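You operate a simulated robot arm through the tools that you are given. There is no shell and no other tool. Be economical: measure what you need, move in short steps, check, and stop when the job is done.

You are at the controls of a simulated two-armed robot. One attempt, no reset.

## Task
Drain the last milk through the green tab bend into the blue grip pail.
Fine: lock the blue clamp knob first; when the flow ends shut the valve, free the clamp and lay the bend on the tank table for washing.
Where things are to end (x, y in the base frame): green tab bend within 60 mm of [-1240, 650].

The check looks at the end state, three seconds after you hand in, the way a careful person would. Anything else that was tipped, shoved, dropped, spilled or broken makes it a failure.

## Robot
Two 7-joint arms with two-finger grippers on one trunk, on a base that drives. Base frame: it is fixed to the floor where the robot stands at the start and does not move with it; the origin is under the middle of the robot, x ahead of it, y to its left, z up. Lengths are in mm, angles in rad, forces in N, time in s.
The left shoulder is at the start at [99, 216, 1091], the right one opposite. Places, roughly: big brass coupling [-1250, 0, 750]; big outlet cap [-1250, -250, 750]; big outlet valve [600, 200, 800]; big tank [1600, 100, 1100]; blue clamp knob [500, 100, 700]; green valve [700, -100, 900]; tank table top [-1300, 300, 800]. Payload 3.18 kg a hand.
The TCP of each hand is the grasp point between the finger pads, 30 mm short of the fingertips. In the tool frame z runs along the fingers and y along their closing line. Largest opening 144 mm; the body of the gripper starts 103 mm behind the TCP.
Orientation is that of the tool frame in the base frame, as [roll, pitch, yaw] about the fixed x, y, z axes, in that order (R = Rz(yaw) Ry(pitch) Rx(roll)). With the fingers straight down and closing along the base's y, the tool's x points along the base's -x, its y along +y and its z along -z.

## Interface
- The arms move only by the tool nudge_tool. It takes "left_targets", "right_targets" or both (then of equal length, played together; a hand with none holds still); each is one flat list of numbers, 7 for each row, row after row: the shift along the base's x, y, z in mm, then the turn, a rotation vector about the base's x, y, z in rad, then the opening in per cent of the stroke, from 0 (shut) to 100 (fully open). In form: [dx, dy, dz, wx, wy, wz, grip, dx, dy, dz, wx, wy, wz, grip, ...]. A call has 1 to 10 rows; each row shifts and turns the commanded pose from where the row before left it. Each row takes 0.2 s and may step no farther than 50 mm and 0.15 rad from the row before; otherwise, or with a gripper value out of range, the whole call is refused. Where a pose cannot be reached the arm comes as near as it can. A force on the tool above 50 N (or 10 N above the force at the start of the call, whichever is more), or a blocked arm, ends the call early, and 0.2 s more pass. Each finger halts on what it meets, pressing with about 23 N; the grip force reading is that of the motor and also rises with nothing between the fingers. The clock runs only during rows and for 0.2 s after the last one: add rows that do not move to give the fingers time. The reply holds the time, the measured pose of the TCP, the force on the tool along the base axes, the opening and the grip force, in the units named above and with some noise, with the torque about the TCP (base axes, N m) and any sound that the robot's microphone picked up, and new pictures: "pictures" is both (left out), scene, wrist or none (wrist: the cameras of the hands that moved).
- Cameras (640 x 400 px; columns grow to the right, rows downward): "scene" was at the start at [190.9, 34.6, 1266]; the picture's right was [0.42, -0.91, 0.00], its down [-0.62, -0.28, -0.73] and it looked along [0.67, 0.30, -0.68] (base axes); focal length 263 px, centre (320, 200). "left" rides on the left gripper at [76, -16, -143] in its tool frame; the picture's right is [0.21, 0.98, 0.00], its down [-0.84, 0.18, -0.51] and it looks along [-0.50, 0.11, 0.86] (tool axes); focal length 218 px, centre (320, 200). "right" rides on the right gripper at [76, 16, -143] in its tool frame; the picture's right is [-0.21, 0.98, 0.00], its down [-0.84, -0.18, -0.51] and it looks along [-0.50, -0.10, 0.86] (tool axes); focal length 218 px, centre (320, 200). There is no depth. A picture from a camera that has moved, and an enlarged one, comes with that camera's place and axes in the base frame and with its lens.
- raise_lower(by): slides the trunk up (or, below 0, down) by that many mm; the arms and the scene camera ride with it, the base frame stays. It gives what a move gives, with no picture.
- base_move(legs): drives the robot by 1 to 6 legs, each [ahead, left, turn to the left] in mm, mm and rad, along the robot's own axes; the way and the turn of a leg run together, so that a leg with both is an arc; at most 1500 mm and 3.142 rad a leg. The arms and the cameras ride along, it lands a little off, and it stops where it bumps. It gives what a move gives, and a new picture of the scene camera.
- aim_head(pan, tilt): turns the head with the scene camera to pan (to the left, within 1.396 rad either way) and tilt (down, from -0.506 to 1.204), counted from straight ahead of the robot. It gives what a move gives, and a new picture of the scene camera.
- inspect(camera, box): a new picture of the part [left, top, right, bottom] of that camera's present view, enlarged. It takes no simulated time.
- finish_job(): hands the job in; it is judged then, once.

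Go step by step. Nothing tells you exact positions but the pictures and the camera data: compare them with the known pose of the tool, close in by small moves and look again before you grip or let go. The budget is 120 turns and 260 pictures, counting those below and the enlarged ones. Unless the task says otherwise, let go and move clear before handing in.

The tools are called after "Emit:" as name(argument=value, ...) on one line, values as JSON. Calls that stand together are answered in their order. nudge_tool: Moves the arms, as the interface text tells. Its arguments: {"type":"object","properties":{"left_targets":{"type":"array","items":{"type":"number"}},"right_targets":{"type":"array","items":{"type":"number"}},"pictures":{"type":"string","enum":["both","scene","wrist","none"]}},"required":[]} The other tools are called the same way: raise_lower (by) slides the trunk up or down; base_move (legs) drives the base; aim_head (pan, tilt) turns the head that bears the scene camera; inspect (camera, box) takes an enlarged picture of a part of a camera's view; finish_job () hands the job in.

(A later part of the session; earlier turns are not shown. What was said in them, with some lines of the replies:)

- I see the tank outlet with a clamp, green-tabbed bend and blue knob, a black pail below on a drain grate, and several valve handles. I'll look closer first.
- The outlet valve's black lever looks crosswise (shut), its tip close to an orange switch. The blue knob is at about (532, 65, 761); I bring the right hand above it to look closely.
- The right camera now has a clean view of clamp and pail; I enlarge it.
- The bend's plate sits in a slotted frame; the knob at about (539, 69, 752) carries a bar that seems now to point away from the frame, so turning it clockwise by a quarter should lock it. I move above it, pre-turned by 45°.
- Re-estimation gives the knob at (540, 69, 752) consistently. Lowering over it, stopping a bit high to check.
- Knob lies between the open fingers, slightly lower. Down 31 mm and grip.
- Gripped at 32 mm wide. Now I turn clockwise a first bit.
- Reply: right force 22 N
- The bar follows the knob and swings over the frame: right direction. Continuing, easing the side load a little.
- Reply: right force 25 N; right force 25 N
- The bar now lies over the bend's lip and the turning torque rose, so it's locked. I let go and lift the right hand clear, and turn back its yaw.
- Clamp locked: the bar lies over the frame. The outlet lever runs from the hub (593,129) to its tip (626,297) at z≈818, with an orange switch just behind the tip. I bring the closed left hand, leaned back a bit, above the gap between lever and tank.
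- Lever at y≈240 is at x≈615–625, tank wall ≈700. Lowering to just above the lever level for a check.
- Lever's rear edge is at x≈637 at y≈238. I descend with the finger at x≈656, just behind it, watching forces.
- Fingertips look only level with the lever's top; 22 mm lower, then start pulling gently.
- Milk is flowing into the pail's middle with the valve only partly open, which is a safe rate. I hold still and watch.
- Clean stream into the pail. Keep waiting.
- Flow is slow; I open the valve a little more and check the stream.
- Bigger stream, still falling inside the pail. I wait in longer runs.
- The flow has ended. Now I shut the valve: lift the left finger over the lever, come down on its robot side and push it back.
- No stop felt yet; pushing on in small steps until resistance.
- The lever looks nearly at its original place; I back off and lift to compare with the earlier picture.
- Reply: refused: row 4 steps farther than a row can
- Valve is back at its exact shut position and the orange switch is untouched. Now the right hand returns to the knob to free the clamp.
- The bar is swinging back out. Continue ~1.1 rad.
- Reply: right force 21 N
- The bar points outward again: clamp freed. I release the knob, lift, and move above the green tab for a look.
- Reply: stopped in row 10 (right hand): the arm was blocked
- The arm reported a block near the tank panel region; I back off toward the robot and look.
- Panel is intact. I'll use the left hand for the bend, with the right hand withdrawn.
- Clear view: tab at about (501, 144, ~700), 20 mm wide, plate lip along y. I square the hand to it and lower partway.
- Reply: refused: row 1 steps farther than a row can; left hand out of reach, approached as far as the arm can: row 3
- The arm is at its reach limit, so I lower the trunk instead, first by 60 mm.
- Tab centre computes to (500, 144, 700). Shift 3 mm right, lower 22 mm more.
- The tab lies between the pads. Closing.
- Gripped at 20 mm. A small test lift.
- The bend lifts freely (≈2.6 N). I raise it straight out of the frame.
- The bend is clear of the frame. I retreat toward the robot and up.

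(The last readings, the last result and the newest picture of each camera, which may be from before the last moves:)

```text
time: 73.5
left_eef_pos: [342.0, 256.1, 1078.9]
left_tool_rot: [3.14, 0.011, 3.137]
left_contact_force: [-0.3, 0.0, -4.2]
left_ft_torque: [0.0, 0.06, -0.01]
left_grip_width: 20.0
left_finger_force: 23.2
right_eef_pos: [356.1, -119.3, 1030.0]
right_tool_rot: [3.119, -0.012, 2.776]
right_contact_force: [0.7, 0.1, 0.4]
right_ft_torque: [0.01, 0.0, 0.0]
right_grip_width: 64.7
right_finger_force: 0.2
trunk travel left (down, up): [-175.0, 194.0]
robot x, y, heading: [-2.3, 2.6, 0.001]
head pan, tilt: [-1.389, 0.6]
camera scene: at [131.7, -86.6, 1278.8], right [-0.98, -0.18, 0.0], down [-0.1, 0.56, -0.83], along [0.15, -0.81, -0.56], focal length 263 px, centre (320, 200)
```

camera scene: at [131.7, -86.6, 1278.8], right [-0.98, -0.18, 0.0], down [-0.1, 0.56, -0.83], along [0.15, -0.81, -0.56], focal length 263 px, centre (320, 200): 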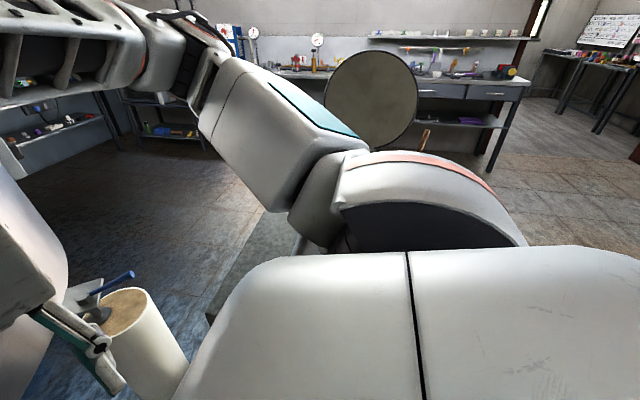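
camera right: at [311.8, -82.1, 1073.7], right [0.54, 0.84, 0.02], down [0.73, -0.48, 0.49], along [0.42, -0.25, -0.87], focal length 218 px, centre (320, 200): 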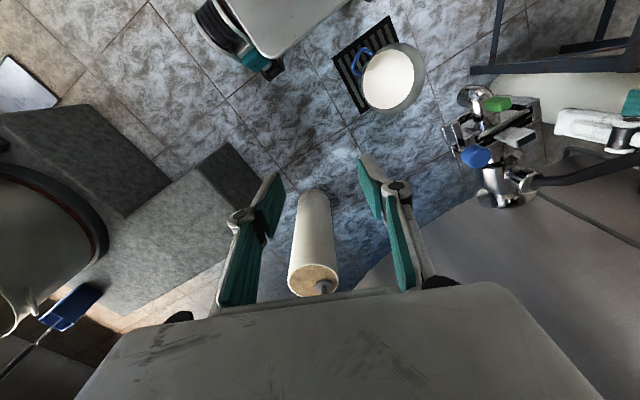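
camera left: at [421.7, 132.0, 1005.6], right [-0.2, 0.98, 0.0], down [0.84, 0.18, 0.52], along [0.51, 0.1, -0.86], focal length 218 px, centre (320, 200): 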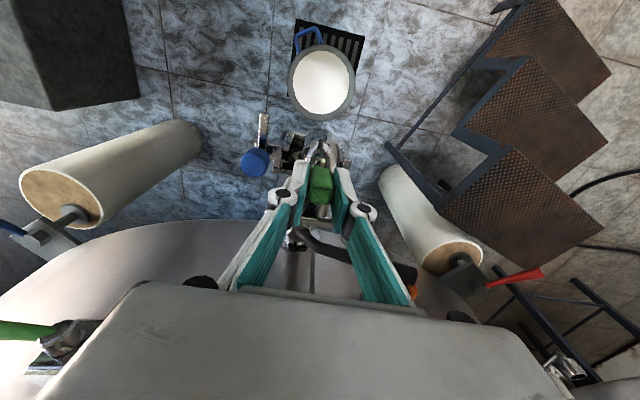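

The bend is safe in the left hand. I face the head forward, back off a little and turn left by 90° to look for the route to the tank table behind.

Emit:
aim_head(pan=0.0, tilt=0.5)

Emit:
base_move(legs=[[-150, 0, 0], [0, 0, 1.571]])

```text
time: 75.0
left_eef_pos: [341.1, 255.5, 1079.4]
left_tool_rot: [-3.14, 0.01, 3.137]
left_contact_force: [0.0, -0.6, -3.2]
left_ft_torque: [0.0, 0.08, 0.01]
left_grip_width: 19.7
left_finger_force: 23.0
right_eef_pos: [355.4, -119.8, 1030.0]
right_tool_rot: [3.117, -0.014, 2.777]
right_contact_force: [-0.4, -0.6, 0.0]
right_ft_torque: [0.02, 0.0, -0.02]
right_grip_width: 64.9
right_finger_force: 0.0
trunk travel left (down, up): [-175.0, 194.0]
robot x, y, heading: [1.4, -2.2, -0.003]
head pan, tilt: [0.0, 0.499]
camera scene: at [206.7, 0.3, 1287.8], right [0.0, -1.0, 0.0], down [-0.48, 0.0, -0.88], along [0.88, 0.0, -0.48], focal length 263 px, centre (320, 200)
```

scene: 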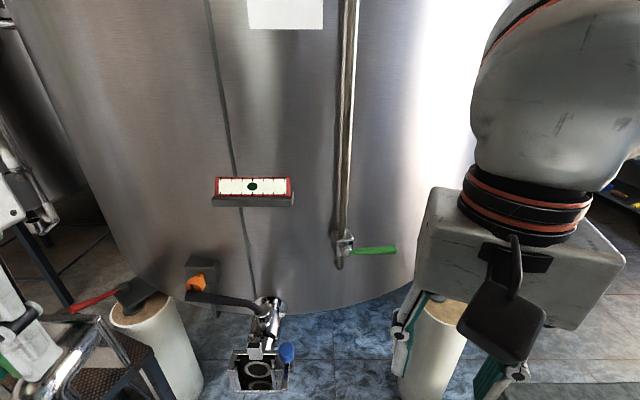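

```text
time: 80.3
left_eef_pos: [-419.7, 334.3, 1078.8]
left_tool_rot: [3.141, 0.011, -1.551]
left_contact_force: [-0.3, 0.3, -3.8]
left_ft_torque: [-0.06, -0.01, 0.01]
left_grip_width: 19.7
left_finger_force: 23.3
right_eef_pos: [-45.9, 358.8, 1030.9]
right_tool_rot: [3.119, -0.015, -1.909]
right_contact_force: [0.4, 0.4, -0.6]
right_ft_torque: [0.02, 0.0, 0.01]
right_grip_width: 64.5
right_finger_force: 0.1
trunk travel left (down, up): [-175.0, 194.0]
robot x, y, heading: [-157.2, 1.9, 1.595]
head pan, tilt: [0.0, 0.499]
camera scene: at [-165.0, 209.2, 1287.8], right [1.0, 0.03, 0.0], down [0.01, -0.48, -0.88], along [-0.02, 0.88, -0.48], focal length 263 px, centre (320, 200)
```

scene: 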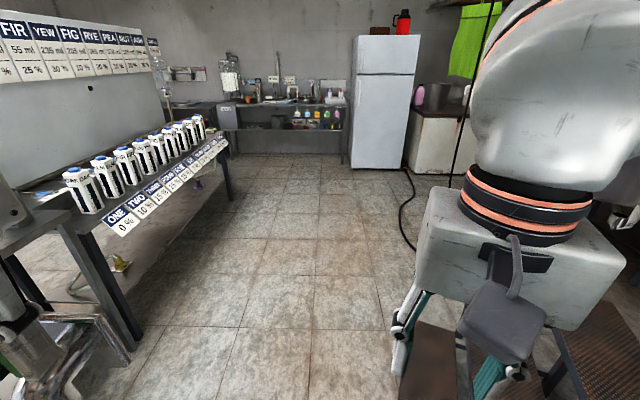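

Emit:
aim_head(pan=1.1, tilt=0.45)

```text
time: 81.6
left_eef_pos: [-420.9, 334.4, 1078.9]
left_tool_rot: [3.141, 0.011, -1.549]
left_contact_force: [-0.4, 0.3, -3.6]
left_ft_torque: [-0.07, 0.0, 0.02]
left_grip_width: 19.8
left_finger_force: 23.1
right_eef_pos: [-45.9, 359.2, 1029.7]
right_tool_rot: [3.118, -0.013, -1.909]
right_contact_force: [-0.1, -0.4, 0.1]
right_ft_torque: [-0.03, 0.01, -0.04]
right_grip_width: 64.8
right_finger_force: 0.1
trunk travel left (down, up): [-175.0, 194.0]
robot x, y, heading: [-153.7, -0.8, 1.596]
head pan, tilt: [1.1, 0.45]
camera scene: at [-245.4, 157.8, 1292.3], right [0.43, 0.9, 0.0], down [0.39, -0.19, -0.9], along [-0.81, 0.39, -0.44], focal length 263 px, centre (320, 200)
```

scene: 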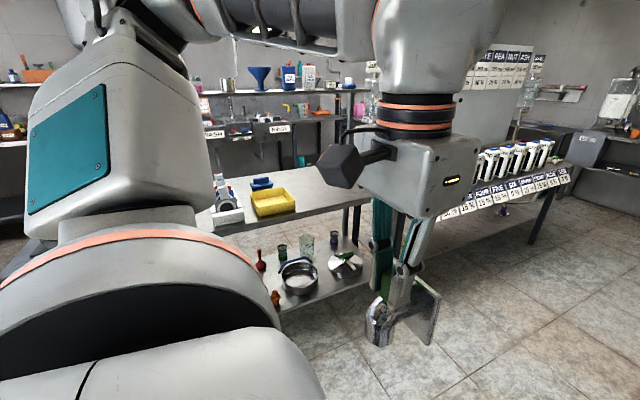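

I see the tank table (yellow tray, pots on a lower shelf), front edge at about x≈-1080. Turning to face it.

Emit:
aim_head(pan=-0.1, tilt=0.45)

Emit:
base_move(legs=[[0, 0, 1.545]])

```text
time: 83.0
left_eef_pos: [-421.4, 334.5, 1078.1]
left_tool_rot: [3.141, 0.012, -1.551]
left_contact_force: [0.8, -0.4, -2.7]
left_ft_torque: [-0.11, 0.0, -0.02]
left_grip_width: 20.0
left_finger_force: 23.0
right_eef_pos: [-45.3, 359.6, 1030.0]
right_tool_rot: [3.117, -0.013, -1.91]
right_contact_force: [0.8, 0.0, 0.8]
right_ft_torque: [0.01, 0.0, 0.02]
right_grip_width: 64.7
right_finger_force: 0.0
trunk travel left (down, up): [-175.0, 194.0]
robot x, y, heading: [-158.7, 1.2, 1.595]
head pan, tilt: [-0.099, 0.45]
camera scene: at [-155.8, 209.9, 1292.3], right [1.0, -0.07, 0.0], down [-0.03, -0.43, -0.9], along [0.07, 0.9, -0.44], focal length 263 px, centre (320, 200)
```

scene: 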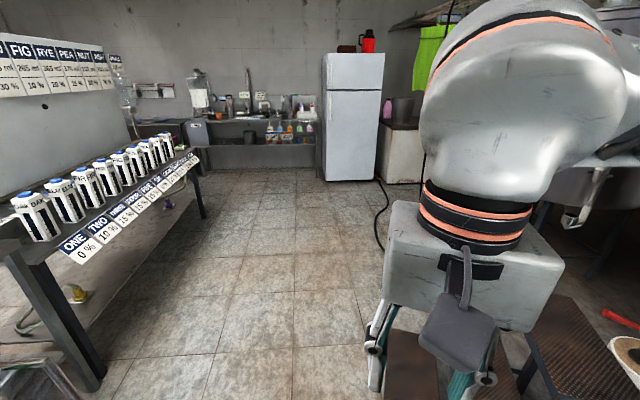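

```text
time: 87.2
left_eef_pos: [-495.1, -259.7, 1079.0]
left_tool_rot: [-3.141, 0.011, 0.006]
left_contact_force: [-0.9, 0.1, -3.9]
left_ft_torque: [-0.01, -0.08, 0.0]
left_grip_width: 19.8
left_finger_force: 22.9
right_eef_pos: [-513.1, 115.9, 1031.3]
right_tool_rot: [3.118, -0.013, -0.354]
right_contact_force: [0.1, -0.9, -0.2]
right_ft_torque: [-0.01, 0.0, -0.04]
right_grip_width: 65.0
right_finger_force: 0.0
trunk travel left (down, up): [-175.0, 194.0]
robot x, y, heading: [-155.1, 1.5, -3.129]
head pan, tilt: [-0.099, 0.45]
camera scene: at [-369.0, 6.5, 1292.3], right [0.09, 1.0, 0.0], down [0.43, -0.04, -0.9], along [-0.9, 0.08, -0.44], focal length 263 px, centre (320, 200)
```

scene: 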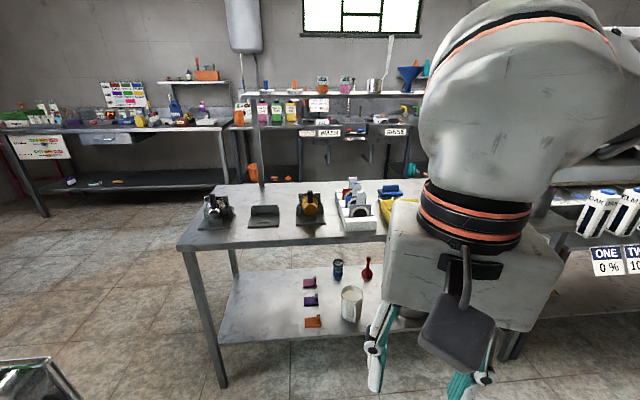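

Table front edge ≈ -1080; the target spot is further to the robot's right. I drive ahead 300 and sidestep right 650.

Emit:
base_move(legs=[[300, 0, 0], [0, -650, -0.012]])

Emit:
aim_head(pan=0.1, tilt=0.7)

```text
time: 95.0
left_eef_pos: [-806.1, 392.2, 1077.1]
left_tool_rot: [-3.14, 0.01, -0.017]
left_contact_force: [-0.8, -0.4, -4.4]
left_ft_torque: [-0.02, -0.09, -0.05]
left_grip_width: 19.7
left_finger_force: 22.8
right_eef_pos: [-814.7, 768.1, 1031.2]
right_tool_rot: [3.118, -0.015, -0.377]
right_contact_force: [0.5, -0.3, 0.8]
right_ft_torque: [-0.07, 0.0, -0.04]
right_grip_width: 64.7
right_finger_force: 0.1
trunk travel left (down, up): [-175.0, 194.0]
robot x, y, heading: [-462.9, 644.5, 3.129]
head pan, tilt: [-0.099, 0.45]
camera scene: at [-673.1, 655.8, 1292.3], right [0.11, 0.99, 0.0], down [0.43, -0.05, -0.9], along [-0.89, 0.1, -0.44], focal length 263 px, centre (320, 200)
```

scene: 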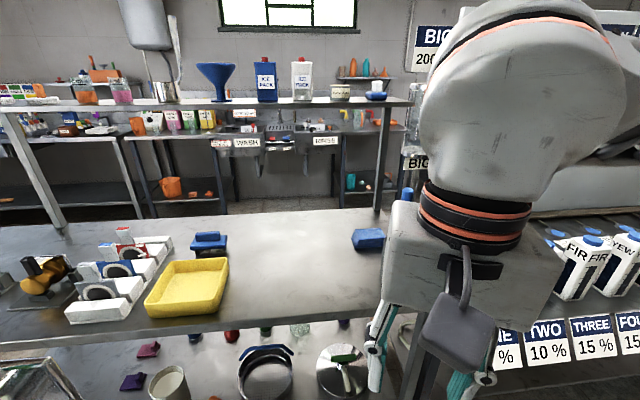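

```text
time: 95.8
left_eef_pos: [-805.9, 391.3, 1078.2]
left_tool_rot: [3.14, 0.011, -0.017]
left_contact_force: [0.0, -0.3, -3.6]
left_ft_torque: [0.02, -0.03, 0.03]
left_grip_width: 20.0
left_finger_force: 22.8
right_eef_pos: [-815.2, 767.8, 1030.5]
right_tool_rot: [3.117, -0.015, -0.378]
right_contact_force: [0.5, 0.1, 0.0]
right_ft_torque: [0.0, 0.04, -0.02]
right_grip_width: 64.5
right_finger_force: 0.0
trunk travel left (down, up): [-175.0, 194.0]
robot x, y, heading: [-463.4, 644.7, 3.128]
head pan, tilt: [0.099, 0.7]
camera scene: at [-666.4, 638.0, 1270.2], right [-0.09, 1.0, 0.0], down [0.64, 0.06, -0.77], along [-0.76, -0.07, -0.64], focal length 263 px, centre (320, 200)
```

scene: 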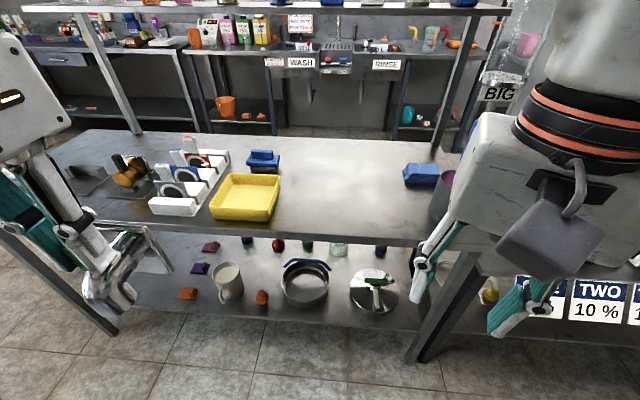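

Emit:
inspect(camera="scene", box=[0, 140, 200, 320])

Emit:
inspect(camera="scene", box=[200, 120, 480, 260])

Emit:
inspect(camera="left", box=[220, 60, 420, 260])

```text
2.22 times, centred on (100, 230) of scene
camera zoom: at [-666.4, 638.0, 1270.2], right [-0.09, 1.0, 0.0], down [0.64, 0.06, -0.77], along [-0.76, -0.07, -0.64], focal length 584 px, centre (809, 133)
```

zoom: 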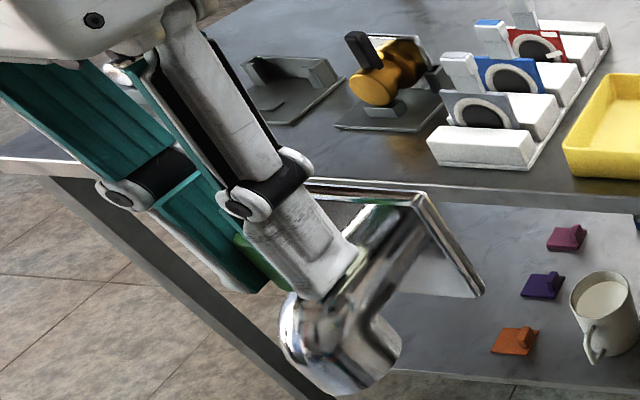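

```text
2.29 times, centred on (340, 190) of scene
camera zoom: at [-666.4, 638.0, 1270.2], right [-0.09, 1.0, 0.0], down [0.64, 0.06, -0.77], along [-0.76, -0.07, -0.64], focal length 601 px, centre (274, 223)
```

zoom: 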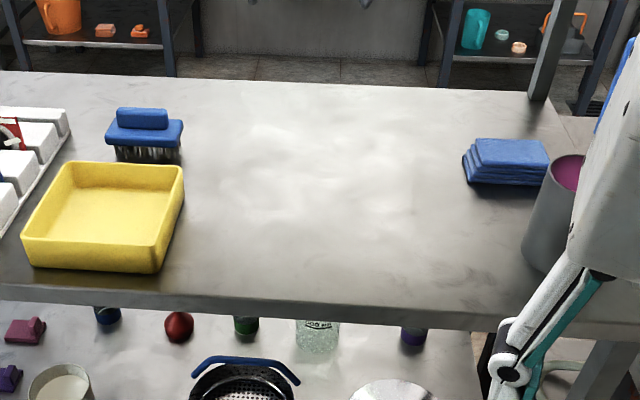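

```text
2.00 times, centred on (320, 160) of left
camera zoom: at [-728.0, 409.5, 1219.7], right [0.19, -0.98, 0.0], down [-0.84, -0.17, 0.52], along [-0.51, -0.1, -0.86], focal length 436 px, centre (320, 280)
```

zoom: 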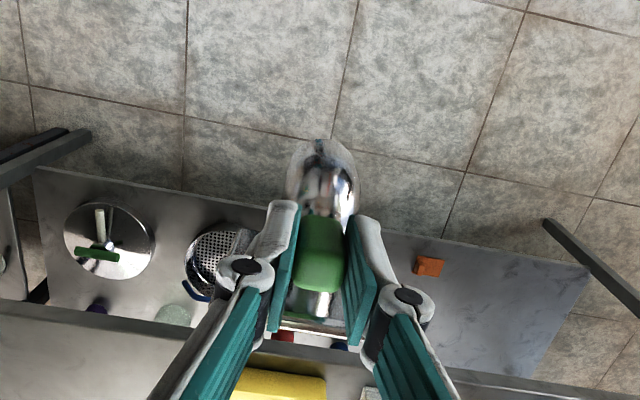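

Free table area around the target; tray ends at y≈470 and a pot stands near (-1190, 890). I tuck the right hand back and up, then approach so the left hand can reach.

Emit:
nudge_tool(right_targets=[20, 0, 15, 0, 0, 0, 45, 25, 0, 15, 0, 0, 0, 30, 25, 0, 15, 0, 0, 0, 20, 25, 0, 15, 0, 0, 0, 20, 15, 0, 10, 0, 0, 0, 20], pictures="none")

Emit:
base_move(legs=[[200, -55, 0.012]])

```text
time: 96.9
left_eef_pos: [-805.8, 392.5, 1078.8]
left_tool_rot: [-3.139, 0.009, -0.018]
left_contact_force: [0.3, 0.0, -3.3]
left_ft_torque: [0.0, -0.04, 0.0]
left_grip_width: 19.7
left_finger_force: 23.2
right_eef_pos: [-730.6, 769.6, 1094.1]
right_tool_rot: [3.117, -0.067, -0.447]
right_contact_force: [0.8, -0.3, 0.2]
right_ft_torque: [-0.02, -0.01, 0.0]
right_grip_width: 28.7
right_finger_force: 0.1
trunk travel left (down, up): [-175.0, 194.0]
robot x, y, heading: [-456.5, 646.5, 3.129]
head pan, tilt: [0.099, 0.7]
stopped in row 5 (right hand): the force on the tool passed its limit at 102 N (the readings are from after the stop); the commanded pose is now the measured one
```

```text
time: 98.5
left_eef_pos: [-1005.4, 443.9, 1079.7]
left_tool_rot: [-3.141, 0.011, -0.007]
left_contact_force: [-0.7, -0.6, -4.1]
left_ft_torque: [-0.03, -0.13, 0.04]
left_grip_width: 19.6
left_finger_force: 23.4
right_eef_pos: [-935.1, 821.9, 1092.2]
right_tool_rot: [3.115, -0.068, -0.433]
right_contact_force: [-0.1, 0.1, -0.7]
right_ft_torque: [-0.02, -0.06, 0.01]
right_grip_width: 28.7
right_finger_force: 0.1
trunk travel left (down, up): [-175.0, 194.0]
robot x, y, heading: [-664.4, 697.8, 3.141]
head pan, tilt: [0.099, 0.7]
camera scene: at [-874.3, 694.1, 1285.2], right [-0.07, 1.0, 0.0], down [0.5, 0.03, -0.86], along [-0.86, -0.06, -0.5], focal length 263 px, centre (320, 200)
```

scene: 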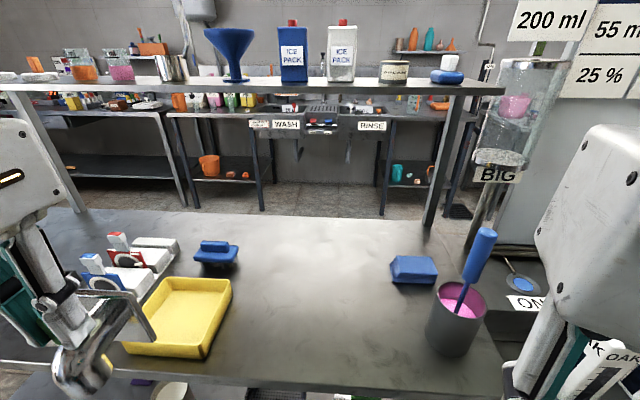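

The right hand brushed something of the robot itself while tucking (head), no harm seen in the scene. I move it a bit off, re-aim the head, and advance the rest.

Emit:
nudge_tool(right_targets=[-20, 0, -8, 0, 0, 0, 20], pictures="none")

Emit:
aim_head(pan=0.25, tilt=0.85)

Emit:
base_move(legs=[[100, 0, 0]])

```text
time: 98.9
left_eef_pos: [-1005.3, 444.6, 1079.4]
left_tool_rot: [-3.141, 0.009, -0.007]
left_contact_force: [0.2, 0.3, -2.6]
left_ft_torque: [-0.03, -0.07, -0.02]
left_grip_width: 19.9
left_finger_force: 22.7
right_eef_pos: [-955.2, 821.2, 1085.4]
right_tool_rot: [3.113, -0.067, -0.434]
right_contact_force: [-0.2, 0.2, 0.3]
right_ft_torque: [-0.02, -0.04, 0.03]
right_grip_width: 28.7
right_finger_force: 0.2
trunk travel left (down, up): [-175.0, 194.0]
robot x, y, heading: [-660.4, 698.9, 3.138]
head pan, tilt: [0.099, 0.7]
```

```text
time: 99.6
left_eef_pos: [-1003.9, 445.4, 1078.7]
left_tool_rot: [3.141, 0.01, -0.007]
left_contact_force: [-0.7, -0.6, -3.7]
left_ft_torque: [0.0, -0.05, 0.01]
left_grip_width: 19.8
left_finger_force: 23.0
right_eef_pos: [-954.6, 821.7, 1084.4]
right_tool_rot: [3.113, -0.068, -0.435]
right_contact_force: [-0.3, 0.0, -0.2]
right_ft_torque: [0.0, 0.03, -0.01]
right_grip_width: 28.8
right_finger_force: 0.0
trunk travel left (down, up): [-175.0, 194.0]
robot x, y, heading: [-662.2, 698.3, 3.142]
head pan, tilt: [0.25, 0.85]
camera scene: at [-859.2, 680.8, 1257.9], right [-0.24, 0.97, 0.0], down [0.73, 0.18, -0.66], along [-0.64, -0.16, -0.75], focal length 263 px, centre (320, 200)
```

scene: 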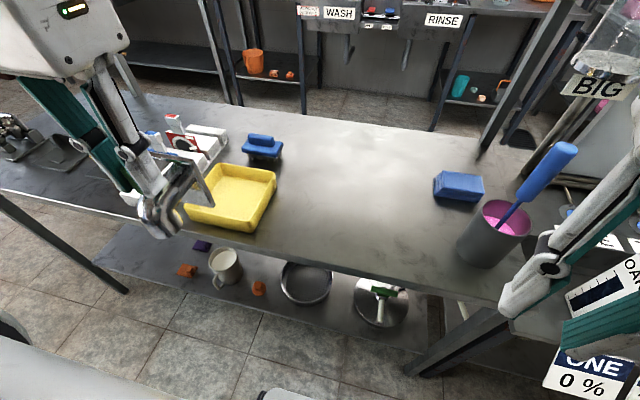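

```text
time: 100.8
left_eef_pos: [-1103.4, 445.5, 1078.9]
left_tool_rot: [-3.141, 0.012, -0.007]
left_contact_force: [-0.5, 0.9, -3.0]
left_ft_torque: [0.0, -0.09, -0.02]
left_grip_width: 19.9
left_finger_force: 22.8
right_eef_pos: [-1055.0, 821.3, 1085.0]
right_tool_rot: [3.115, -0.067, -0.435]
right_contact_force: [-0.5, 0.3, 0.0]
right_ft_torque: [-0.03, -0.05, -0.01]
right_grip_width: 28.6
right_finger_force: 0.0
trunk travel left (down, up): [-175.0, 194.0]
robot x, y, heading: [-755.9, 702.6, 3.143]
head pan, tilt: [0.25, 0.85]
camera scene: at [-958.2, 680.8, 1257.9], right [-0.25, 0.97, 0.0], down [0.73, 0.18, -0.66], along [-0.64, -0.16, -0.75], focal length 263 px, centre (320, 200)
```

scene: 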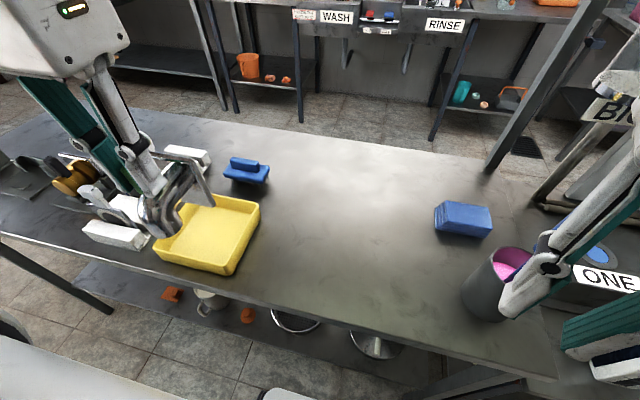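

Now I carry the bend over to the target spot, still high.

Emit:
nudge_tool(left_targets=[-17, 25, -5, 0, 0, 0, 0, -17, 26, -5, 0, 0, 0, 0, -17, 26, -5, 0, 0, 0, 0, -17, 26, -5, 0, 0, 0, 0, -17, 26, -5, 0, 0, 0, 0, -17, 26, -5, 0, 0, 0, 0, -17, 26, -10, 0, 0, 0, 0, -18, 24, -10, 0, 0, 0, 0])

Emit:
inspect(camera="scene", box=[220, 130, 460, 300])

```text
time: 102.6
left_eef_pos: [-1187.5, 568.1, 1053.4]
left_tool_rot: [-3.137, 0.01, -0.001]
left_contact_force: [-0.4, 0.4, -3.9]
left_ft_torque: [0.01, -0.04, 0.01]
left_grip_width: 20.0
left_finger_force: 22.5
left hand out of reach, approached as far as the arm can: row 5, 6, 7, 8
right_eef_pos: [-1054.4, 821.9, 1085.7]
right_tool_rot: [3.115, -0.066, -0.435]
right_contact_force: [0.1, 0.7, 1.2]
right_ft_torque: [0.01, -0.04, -0.01]
right_grip_width: 29.1
right_finger_force: 0.0
trunk travel left (down, up): [-175.0, 194.0]
robot x, y, heading: [-763.9, 699.4, 3.139]
head pan, tilt: [0.25, 0.85]
camera scene: at [-957.5, 680.9, 1257.9], right [-0.25, 0.97, 0.0], down [0.73, 0.18, -0.66], along [-0.64, -0.16, -0.75], focal length 263 px, centre (320, 200)
camera left: at [-1109.3, 587.2, 1194.4], right [0.21, -0.98, -0.01], down [-0.84, -0.18, 0.52], along [-0.51, -0.1, -0.86], focal length 218 px, centre (320, 200)
```

scene: 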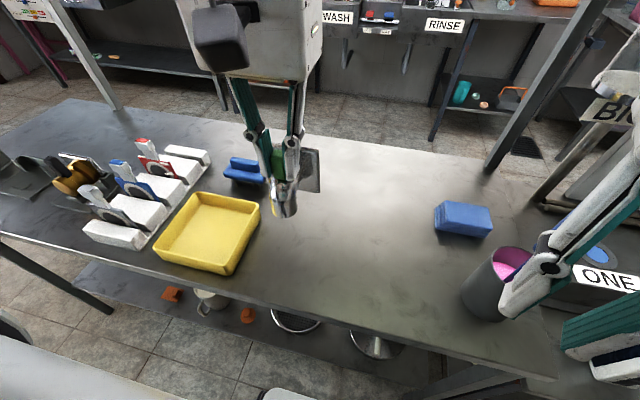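
left: 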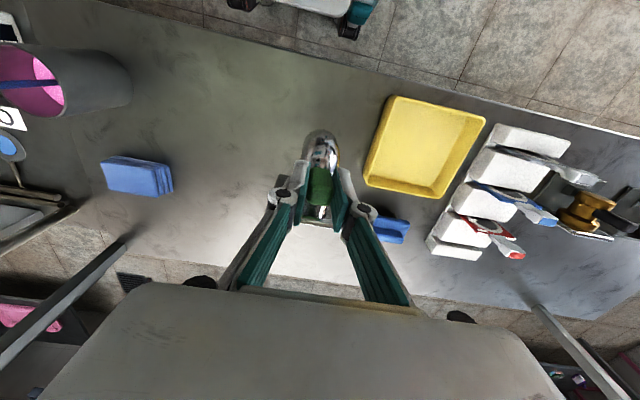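

```text
2.35 times, centred on (340, 215) of scene
camera zoom: at [-957.5, 680.9, 1257.9], right [-0.25, 0.97, 0.0], down [0.73, 0.18, -0.66], along [-0.64, -0.16, -0.75], focal length 619 px, centre (273, 165)
```

zoom: 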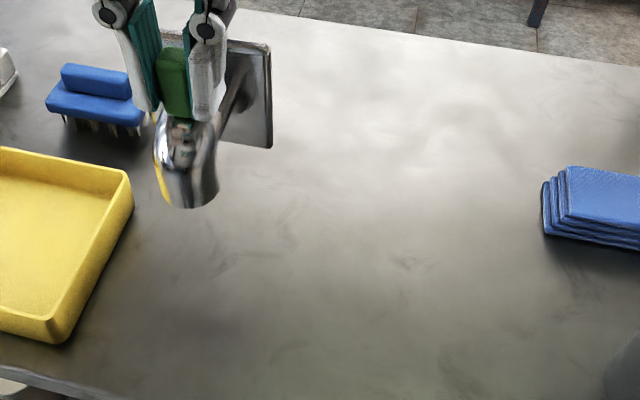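

The arm is at reach limit that high up; lowering the hand should extend the reach. I go down with the same target.

Emit:
nudge_tool(left_targets=[0, 0, -25, 0, 0, 0, 0, 0, 0, -25, 0, 0, 0, 0])

```text
time: 103.2
left_eef_pos: [-1188.4, 570.4, 1002.3]
left_tool_rot: [-3.141, 0.01, -0.006]
left_contact_force: [0.0, -0.4, -3.4]
left_ft_torque: [-0.01, -0.1, 0.03]
left_grip_width: 20.1
left_finger_force: 23.2
right_eef_pos: [-1054.6, 821.3, 1085.1]
right_tool_rot: [3.114, -0.066, -0.436]
right_contact_force: [-0.3, -0.2, -0.6]
right_ft_torque: [-0.03, -0.01, 0.0]
right_grip_width: 28.7
right_finger_force: 0.0
trunk travel left (down, up): [-175.0, 194.0]
robot x, y, heading: [-759.5, 700.0, 3.14]
head pan, tilt: [0.25, 0.85]
camera scene: at [-958.1, 680.7, 1257.7], right [-0.25, 0.97, 0.0], down [0.73, 0.18, -0.66], along [-0.64, -0.16, -0.75], focal length 263 px, centre (320, 200)
camera left: at [-1110.9, 587.6, 1143.6], right [0.2, -0.98, 0.0], down [-0.84, -0.17, 0.52], along [-0.5, -0.1, -0.86], focal length 218 px, centre (320, 200)
```

scene: 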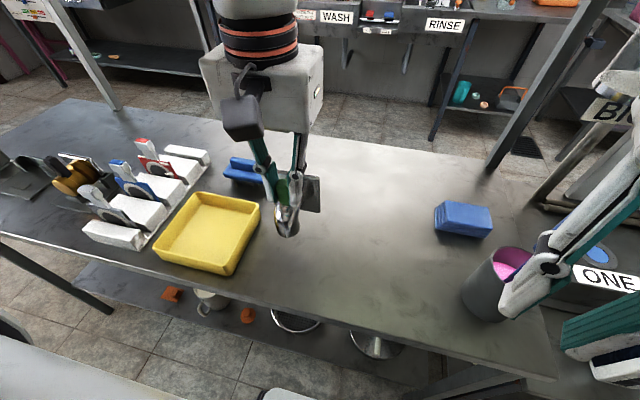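
left: 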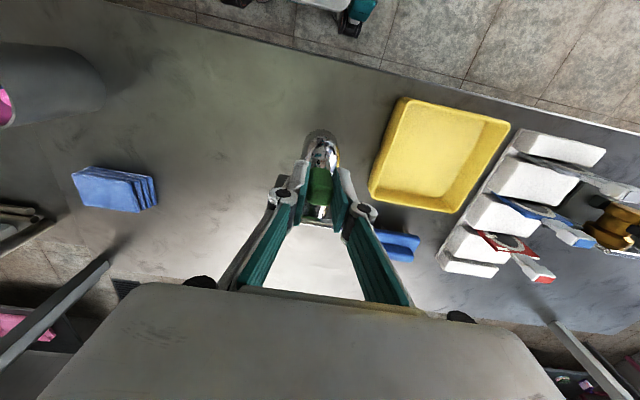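

Emit:
nudge_tool(left_targets=[0, 0, -20, 0, 0, 0, 0, -13, 20, -10, 0, 0, 0, 0, -13, 20, -10, 0, 0, 0, 0, -13, 20, 0, 0, 0, 0, 0, -13, 20, 0, 0, 0, 0, 0])

```text
time: 104.4
left_eef_pos: [-1229.6, 568.5, 972.1]
left_tool_rot: [3.141, 0.01, -0.008]
left_contact_force: [0.0, 0.0, -3.9]
left_ft_torque: [-0.01, -0.1, -0.03]
left_grip_width: 19.9
left_finger_force: 22.9
left hand out of reach, approached as far as the arm can: row 2, 3, 4, 5
right_eef_pos: [-1053.8, 821.7, 1086.3]
right_tool_rot: [3.117, -0.067, -0.436]
right_contact_force: [-0.3, 0.0, -0.1]
right_ft_torque: [0.0, -0.03, 0.02]
right_grip_width: 28.7
right_finger_force: 0.0
trunk travel left (down, up): [-175.0, 194.0]
robot x, y, heading: [-764.6, 699.7, 3.138]
head pan, tilt: [0.25, 0.85]
camera scene: at [-957.5, 680.8, 1257.9], right [-0.25, 0.97, 0.0], down [0.73, 0.18, -0.66], along [-0.64, -0.16, -0.75], focal length 263 px, centre (320, 200)
camera left: at [-1152.7, 586.2, 1112.9], right [0.2, -0.98, 0.0], down [-0.84, -0.17, 0.52], along [-0.51, -0.1, -0.86], focal length 218 px, centre (320, 200)
```

scene: 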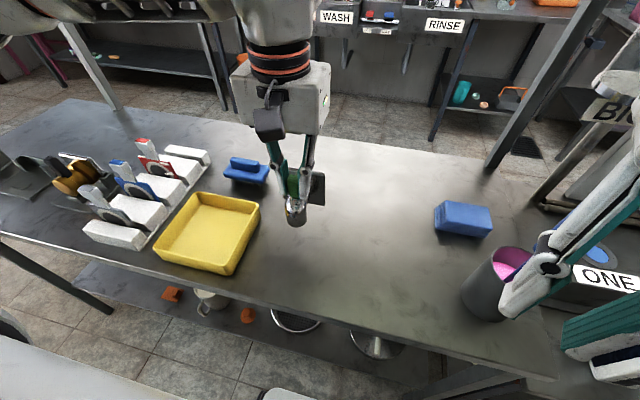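
left: 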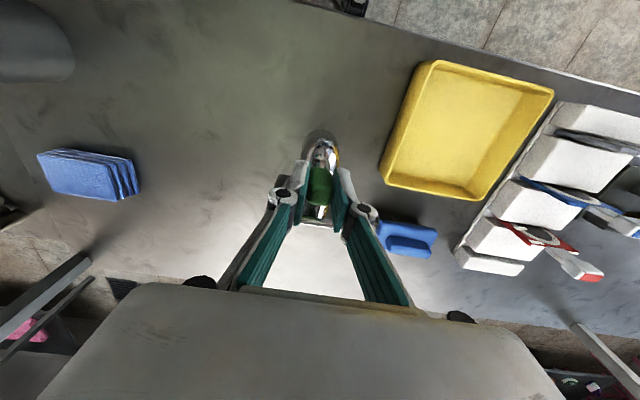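

The hand can't cross further toward the robot's middle, so a small right turn of the base (0.17 rad) swings it onto the spot.

Emit:
base_move(legs=[[0, 0, -0.17]])

Emit:
inspect(camera="left", box=[200, 60, 440, 240])

```text
time: 105.5
left_eef_pos: [-1245.0, 650.3, 971.8]
left_tool_rot: [-3.141, 0.009, -0.177]
left_contact_force: [-0.9, 0.3, -3.5]
left_ft_torque: [-0.01, -0.03, 0.02]
left_grip_width: 19.8
left_finger_force: 23.2
right_eef_pos: [-1028.4, 869.9, 1084.6]
right_tool_rot: [3.116, -0.068, -0.604]
right_contact_force: [-0.8, -0.1, 0.7]
right_ft_torque: [-0.01, 0.01, -0.02]
right_grip_width: 29.0
right_finger_force: 0.1
trunk travel left (down, up): [-175.0, 194.0]
robot x, y, heading: [-760.4, 699.8, 2.97]
head pan, tilt: [0.25, 0.85]
camera scene: at [-958.0, 714.6, 1257.8], right [-0.08, 1.0, 0.0], down [0.75, 0.06, -0.66], along [-0.66, -0.05, -0.75], focal length 263 px, centre (320, 200)
```

scene: 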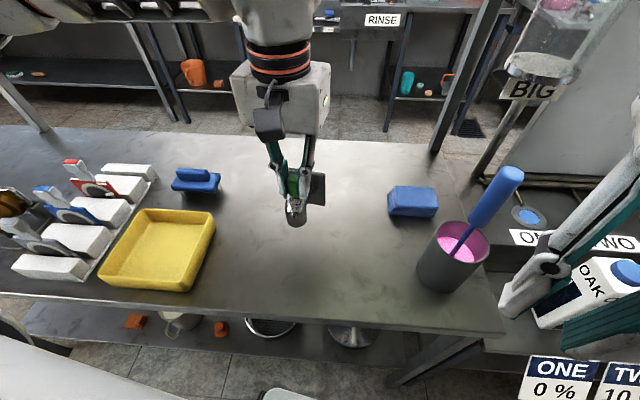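

```text
2.22 times, centred on (320, 150) of left
camera zoom: at [-1166.5, 654.6, 1112.9], right [0.03, -1.0, 0.0], down [-0.86, -0.03, 0.52], along [-0.52, -0.02, -0.86], focal length 485 px, centre (320, 311)
```

zoom: 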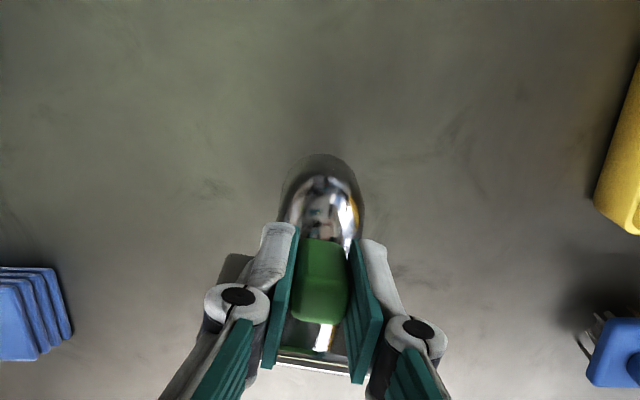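

Exactly over the spot. Lowering with the arm, then in small steps until contact.

Emit:
nudge_tool(left_targets=[0, 0, -15, 0, 0, 0, 0, 0, 0, -15, 0, 0, 0, 0, 0, 0, -15, 0, 0, 0, 0])

Emit:
inspect(camera="scene", box=[250, 130, 370, 250])

```text
time: 106.3
left_eef_pos: [-1245.9, 647.4, 926.0]
left_tool_rot: [-3.14, 0.012, -0.176]
left_contact_force: [0.1, 0.4, -3.1]
left_ft_torque: [0.0, -0.06, 0.0]
left_grip_width: 19.9
left_finger_force: 22.8
right_eef_pos: [-1028.7, 869.1, 1085.2]
right_tool_rot: [3.115, -0.068, -0.604]
right_contact_force: [-1.0, 0.1, 0.8]
right_ft_torque: [0.05, 0.02, -0.02]
right_grip_width: 28.6
right_finger_force: 0.0
trunk travel left (down, up): [-175.0, 194.0]
robot x, y, heading: [-763.0, 698.9, 2.969]
head pan, tilt: [0.25, 0.85]
camera scene: at [-958.3, 714.0, 1257.7], right [-0.08, 1.0, 0.0], down [0.75, 0.06, -0.66], along [-0.66, -0.05, -0.75], focal length 263 px, centre (320, 200)
camera left: at [-1167.6, 651.8, 1067.1], right [0.03, -1.0, 0.0], down [-0.86, -0.03, 0.52], along [-0.52, -0.02, -0.86], focal length 218 px, centre (320, 200)
```

scene: 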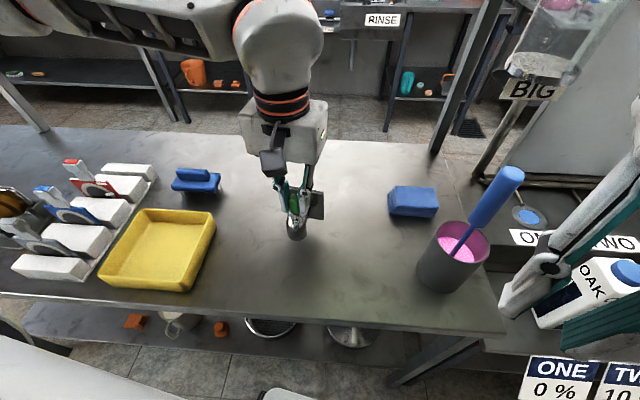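
left: 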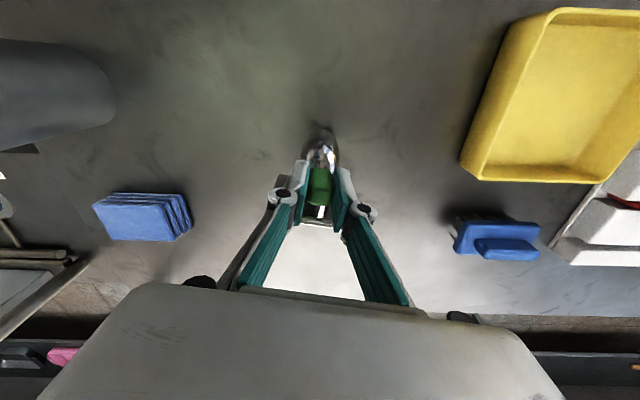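

```text
3.33 times, centred on (310, 190) of scene
camera zoom: at [-958.3, 714.0, 1257.7], right [-0.08, 1.0, 0.0], down [0.75, 0.06, -0.66], along [-0.66, -0.05, -0.75], focal length 876 px, centre (353, 233)
```

zoom: 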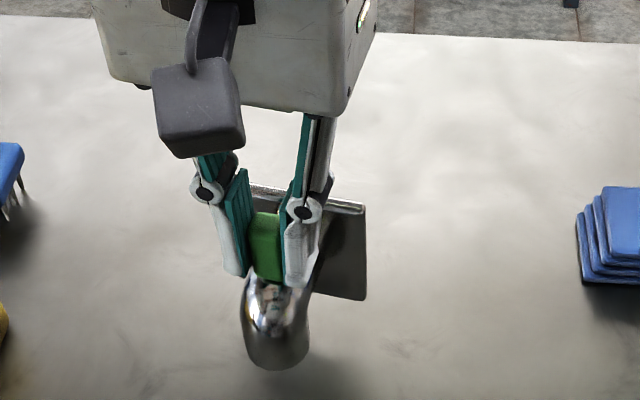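

Not touching yet. Small steps down.

Emit:
nudge_tool(left_targets=[0, 0, -6, 0, 0, 0, 0, 0, 0, -6, 0, 0, 0, 0, 0, 0, -5, 0, 0, 0, 0, 0, 0, -4, 0, 0, 0, 0], pictures="none")

Emit:
inspect(camera="scene", box=[250, 130, 370, 250])

```text
time: 107.3
left_eef_pos: [-1246.0, 649.5, 905.5]
left_tool_rot: [-3.141, 0.01, -0.177]
left_contact_force: [-0.2, 0.2, -3.5]
left_ft_torque: [0.02, -0.05, 0.0]
left_grip_width: 19.7
left_finger_force: 23.0
right_eef_pos: [-1028.6, 868.9, 1085.2]
right_tool_rot: [3.116, -0.066, -0.604]
right_contact_force: [-0.8, 0.5, -0.5]
right_ft_torque: [-0.02, 0.01, 0.03]
right_grip_width: 28.9
right_finger_force: 0.1
trunk travel left (down, up): [-175.0, 194.0]
robot x, y, heading: [-762.2, 700.7, 2.972]
head pan, tilt: [0.25, 0.85]
```

```text
3.33 times, centred on (310, 190) of scene
camera zoom: at [-958.1, 714.0, 1257.8], right [-0.08, 1.0, 0.0], down [0.75, 0.06, -0.66], along [-0.66, -0.05, -0.75], focal length 876 px, centre (353, 233)
```

zoom: 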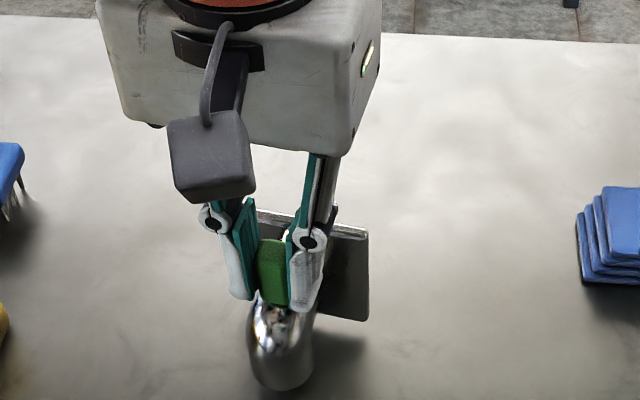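

Emit:
nudge_tool(left_targets=[0, 0, -4, 0, 0, 0, 0, 0, 0, -4, 0, 0, 0, 0, 0, 0, -3, 0, 0, 0, 0], pictures="none")

Emit:
inspect(camera="scene", box=[250, 130, 370, 250])

```text
time: 108.1
left_eef_pos: [-1244.5, 651.7, 896.2]
left_tool_rot: [-3.14, 0.014, -0.176]
left_contact_force: [1.3, 1.8, 8.0]
left_ft_torque: [0.09, 0.15, -0.03]
left_grip_width: 19.9
left_finger_force: 23.1
right_eef_pos: [-1027.9, 869.5, 1086.9]
right_tool_rot: [3.114, -0.066, -0.603]
right_contact_force: [0.8, -0.1, -0.4]
right_ft_torque: [-0.02, 0.0, -0.01]
right_grip_width: 28.8
right_finger_force: 0.0
trunk travel left (down, up): [-175.0, 194.0]
robot x, y, heading: [-763.2, 700.2, 2.971]
head pan, tilt: [0.25, 0.85]
```

```text
3.33 times, centred on (310, 190) of scene
camera zoom: at [-956.8, 714.2, 1258.4], right [-0.08, 1.0, 0.0], down [0.75, 0.06, -0.66], along [-0.66, -0.05, -0.75], focal length 876 px, centre (353, 233)
```

zoom: 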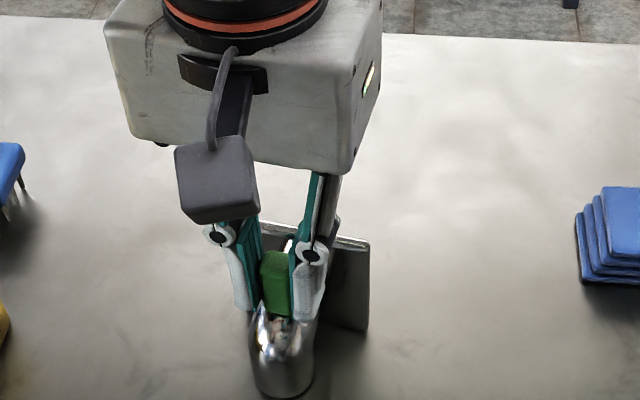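

Touchdown (8 N). I ease off 1 mm and open the fingers.

Emit:
nudge_tool(left_targets=[0, 0, 1, 0, 0, 0, 0, 0, 0, 0, 0, 0, 0, 17, 0, 0, 0, 0, 0, 0, 25, 0, 0, 0, 0, 0, 0, 35, 0, 0, 0, 0, 0, 0, 35], pictures="wrist")

Emit:
inspect(camera="scene", box=[250, 130, 370, 250])

```text
time: 109.3
left_eef_pos: [-1245.8, 649.1, 896.4]
left_tool_rot: [3.142, 0.01, -0.176]
left_contact_force: [-0.3, 0.2, 0.1]
left_ft_torque: [0.02, -0.01, -0.02]
left_grip_width: 50.4
left_finger_force: 0.1
right_eef_pos: [-1028.5, 869.3, 1085.0]
right_tool_rot: [3.116, -0.066, -0.603]
right_contact_force: [-0.6, -0.1, 0.5]
right_ft_torque: [0.0, -0.03, 0.02]
right_grip_width: 28.9
right_finger_force: 0.1
trunk travel left (down, up): [-175.0, 194.0]
robot x, y, heading: [-762.2, 698.2, 2.969]
head pan, tilt: [0.25, 0.85]
camera left: at [-1166.1, 653.5, 1036.7], right [0.03, -1.0, 0.0], down [-0.86, -0.03, 0.52], along [-0.52, -0.02, -0.86], focal length 218 px, centre (320, 200)
```

left: 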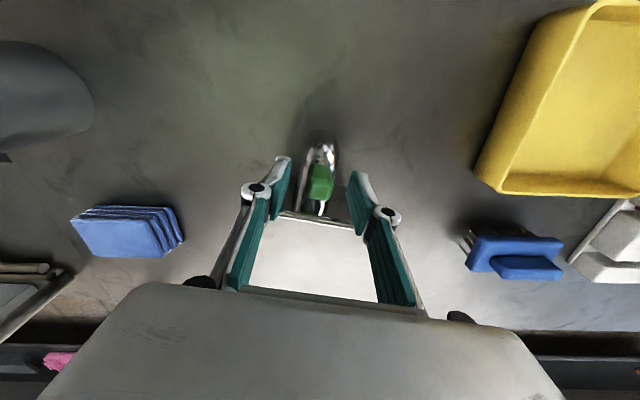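

```text
3.33 times, centred on (310, 190) of scene
camera zoom: at [-957.8, 714.0, 1257.9], right [-0.08, 1.0, 0.0], down [0.75, 0.06, -0.66], along [-0.66, -0.05, -0.75], focal length 876 px, centre (353, 233)
```

zoom: 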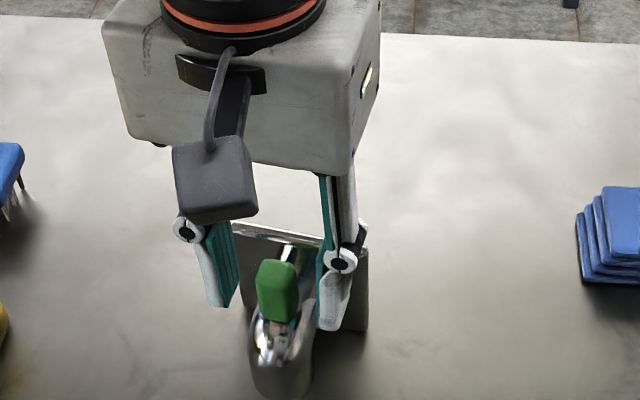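

The bend stands steadily on its own. I lift the hand straight up, then back off.

Emit:
nudge_tool(left_targets=[0, 0, 15, 0, 0, 0, 35, 0, 0, 20, 0, 0, 0, 35, 0, 0, 20, 0, 0, 0, 35, 0, 0, 20, 0, 0, 0, 35, 10, -5, 25, 0, 0, 0, 35, 20, -10, 25, 0, 0, 0, 35, 25, -15, 20, 0, 0, 0, 35, 30, -20, 10, 0, 0, 0, 35])

Emit:
inspect(camera="scene", box=[230, 130, 390, 260])

```text
time: 111.1
left_eef_pos: [-1158.7, 599.2, 1052.1]
left_tool_rot: [-3.141, 0.011, -0.177]
left_contact_force: [0.4, -0.3, 0.5]
left_ft_torque: [0.01, 0.03, -0.02]
left_grip_width: 50.2
left_finger_force: 0.1
right_eef_pos: [-1026.9, 868.1, 1085.8]
right_tool_rot: [3.116, -0.065, -0.604]
right_contact_force: [0.2, -1.7, 0.3]
right_ft_torque: [0.03, 0.04, -0.04]
right_grip_width: 28.8
right_finger_force: 0.1
trunk travel left (down, up): [-175.0, 194.0]
robot x, y, heading: [-757.7, 699.8, 2.968]
head pan, tilt: [0.25, 0.85]
camera scene: at [-956.7, 713.3, 1258.3], right [-0.08, 1.0, 0.0], down [0.75, 0.06, -0.66], along [-0.66, -0.05, -0.75], focal length 263 px, centre (320, 200)
camera left: at [-1080.0, 603.1, 1192.4], right [0.03, -1.0, 0.0], down [-0.86, -0.03, 0.52], along [-0.52, -0.01, -0.86], focal length 218 px, centre (320, 200)
```

scene: 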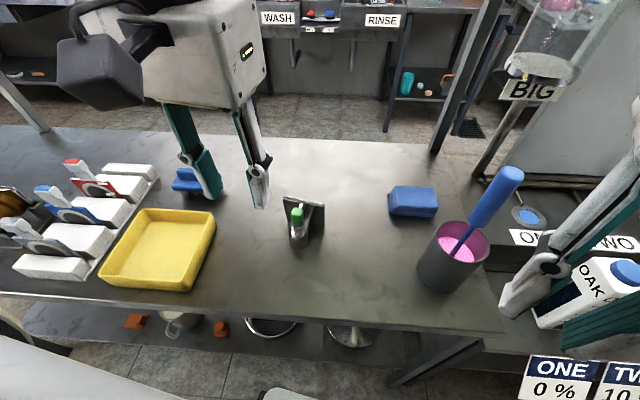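
left: 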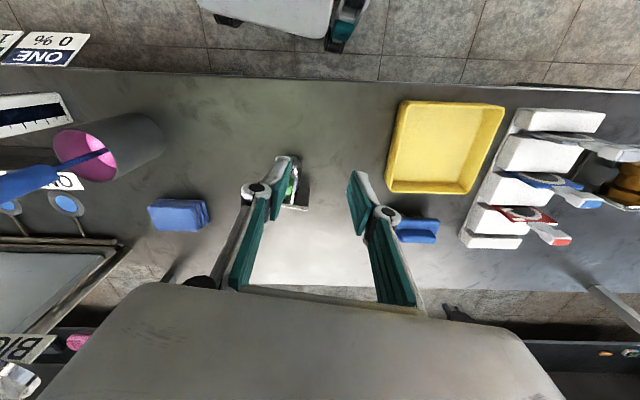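

```text
3.08 times, centred on (310, 195) of scene
camera zoom: at [-956.7, 713.3, 1258.3], right [-0.08, 1.0, 0.0], down [0.75, 0.06, -0.66], along [-0.66, -0.05, -0.75], focal length 809 px, centre (351, 215)
```

zoom: 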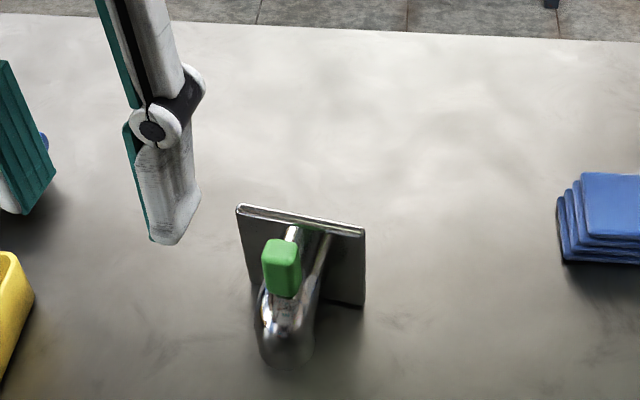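

The bend stands at about (-1245, 650), all else undisturbed. I back the base away straight and hand in.

Emit:
base_move(legs=[[-200, 0, 0]])

```text
time: 112.7
left_eef_pos: [-961.3, 564.7, 1051.4]
left_tool_rot: [3.141, 0.011, -0.176]
left_contact_force: [0.6, 0.7, 0.6]
left_ft_torque: [0.0, -0.01, 0.01]
left_grip_width: 50.2
left_finger_force: 0.0
right_eef_pos: [-830.2, 834.9, 1085.8]
right_tool_rot: [3.116, -0.067, -0.606]
right_contact_force: [0.1, 0.3, -1.3]
right_ft_torque: [-0.01, 0.01, -0.02]
right_grip_width: 29.0
right_finger_force: 0.1
trunk travel left (down, up): [-175.0, 194.0]
robot x, y, heading: [-563.9, 666.6, 2.969]
head pan, tilt: [0.25, 0.85]
camera scene: at [-759.2, 679.7, 1257.9], right [-0.08, 1.0, 0.0], down [0.75, 0.06, -0.66], along [-0.66, -0.05, -0.75], focal length 263 px, centre (320, 200)
```

scene: 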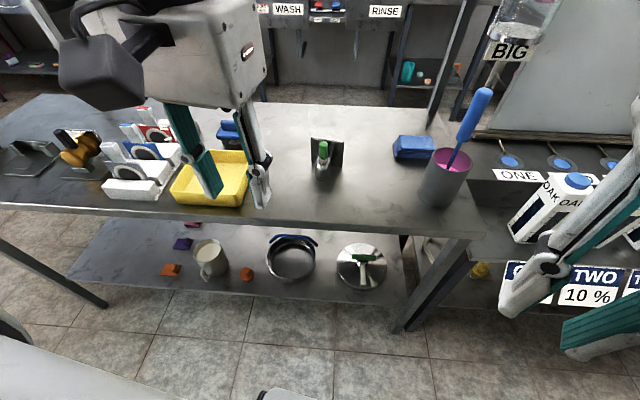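

The bend stands free on the tank table, both hands are clear, the valve is shut, the clamp is freed and the milk is in the pail. Handing in.

Emit:
finish_job()

```text
The job is handed in.
```

The last milk is drained into the blue grip pail, and the green tab bend is standing on the tank table at about (-1245, 650), within the 60 mm allowed. I locked the blue clamp knob before draining. When the flow stopped I shut the valve and freed the clamp.

While tucking the right hand back on the drive over, it bumped part of the robot itself, most likely the head (102 N for a moment). I saw no sign that it moved or damaged anything in the room, and I saw no spill.
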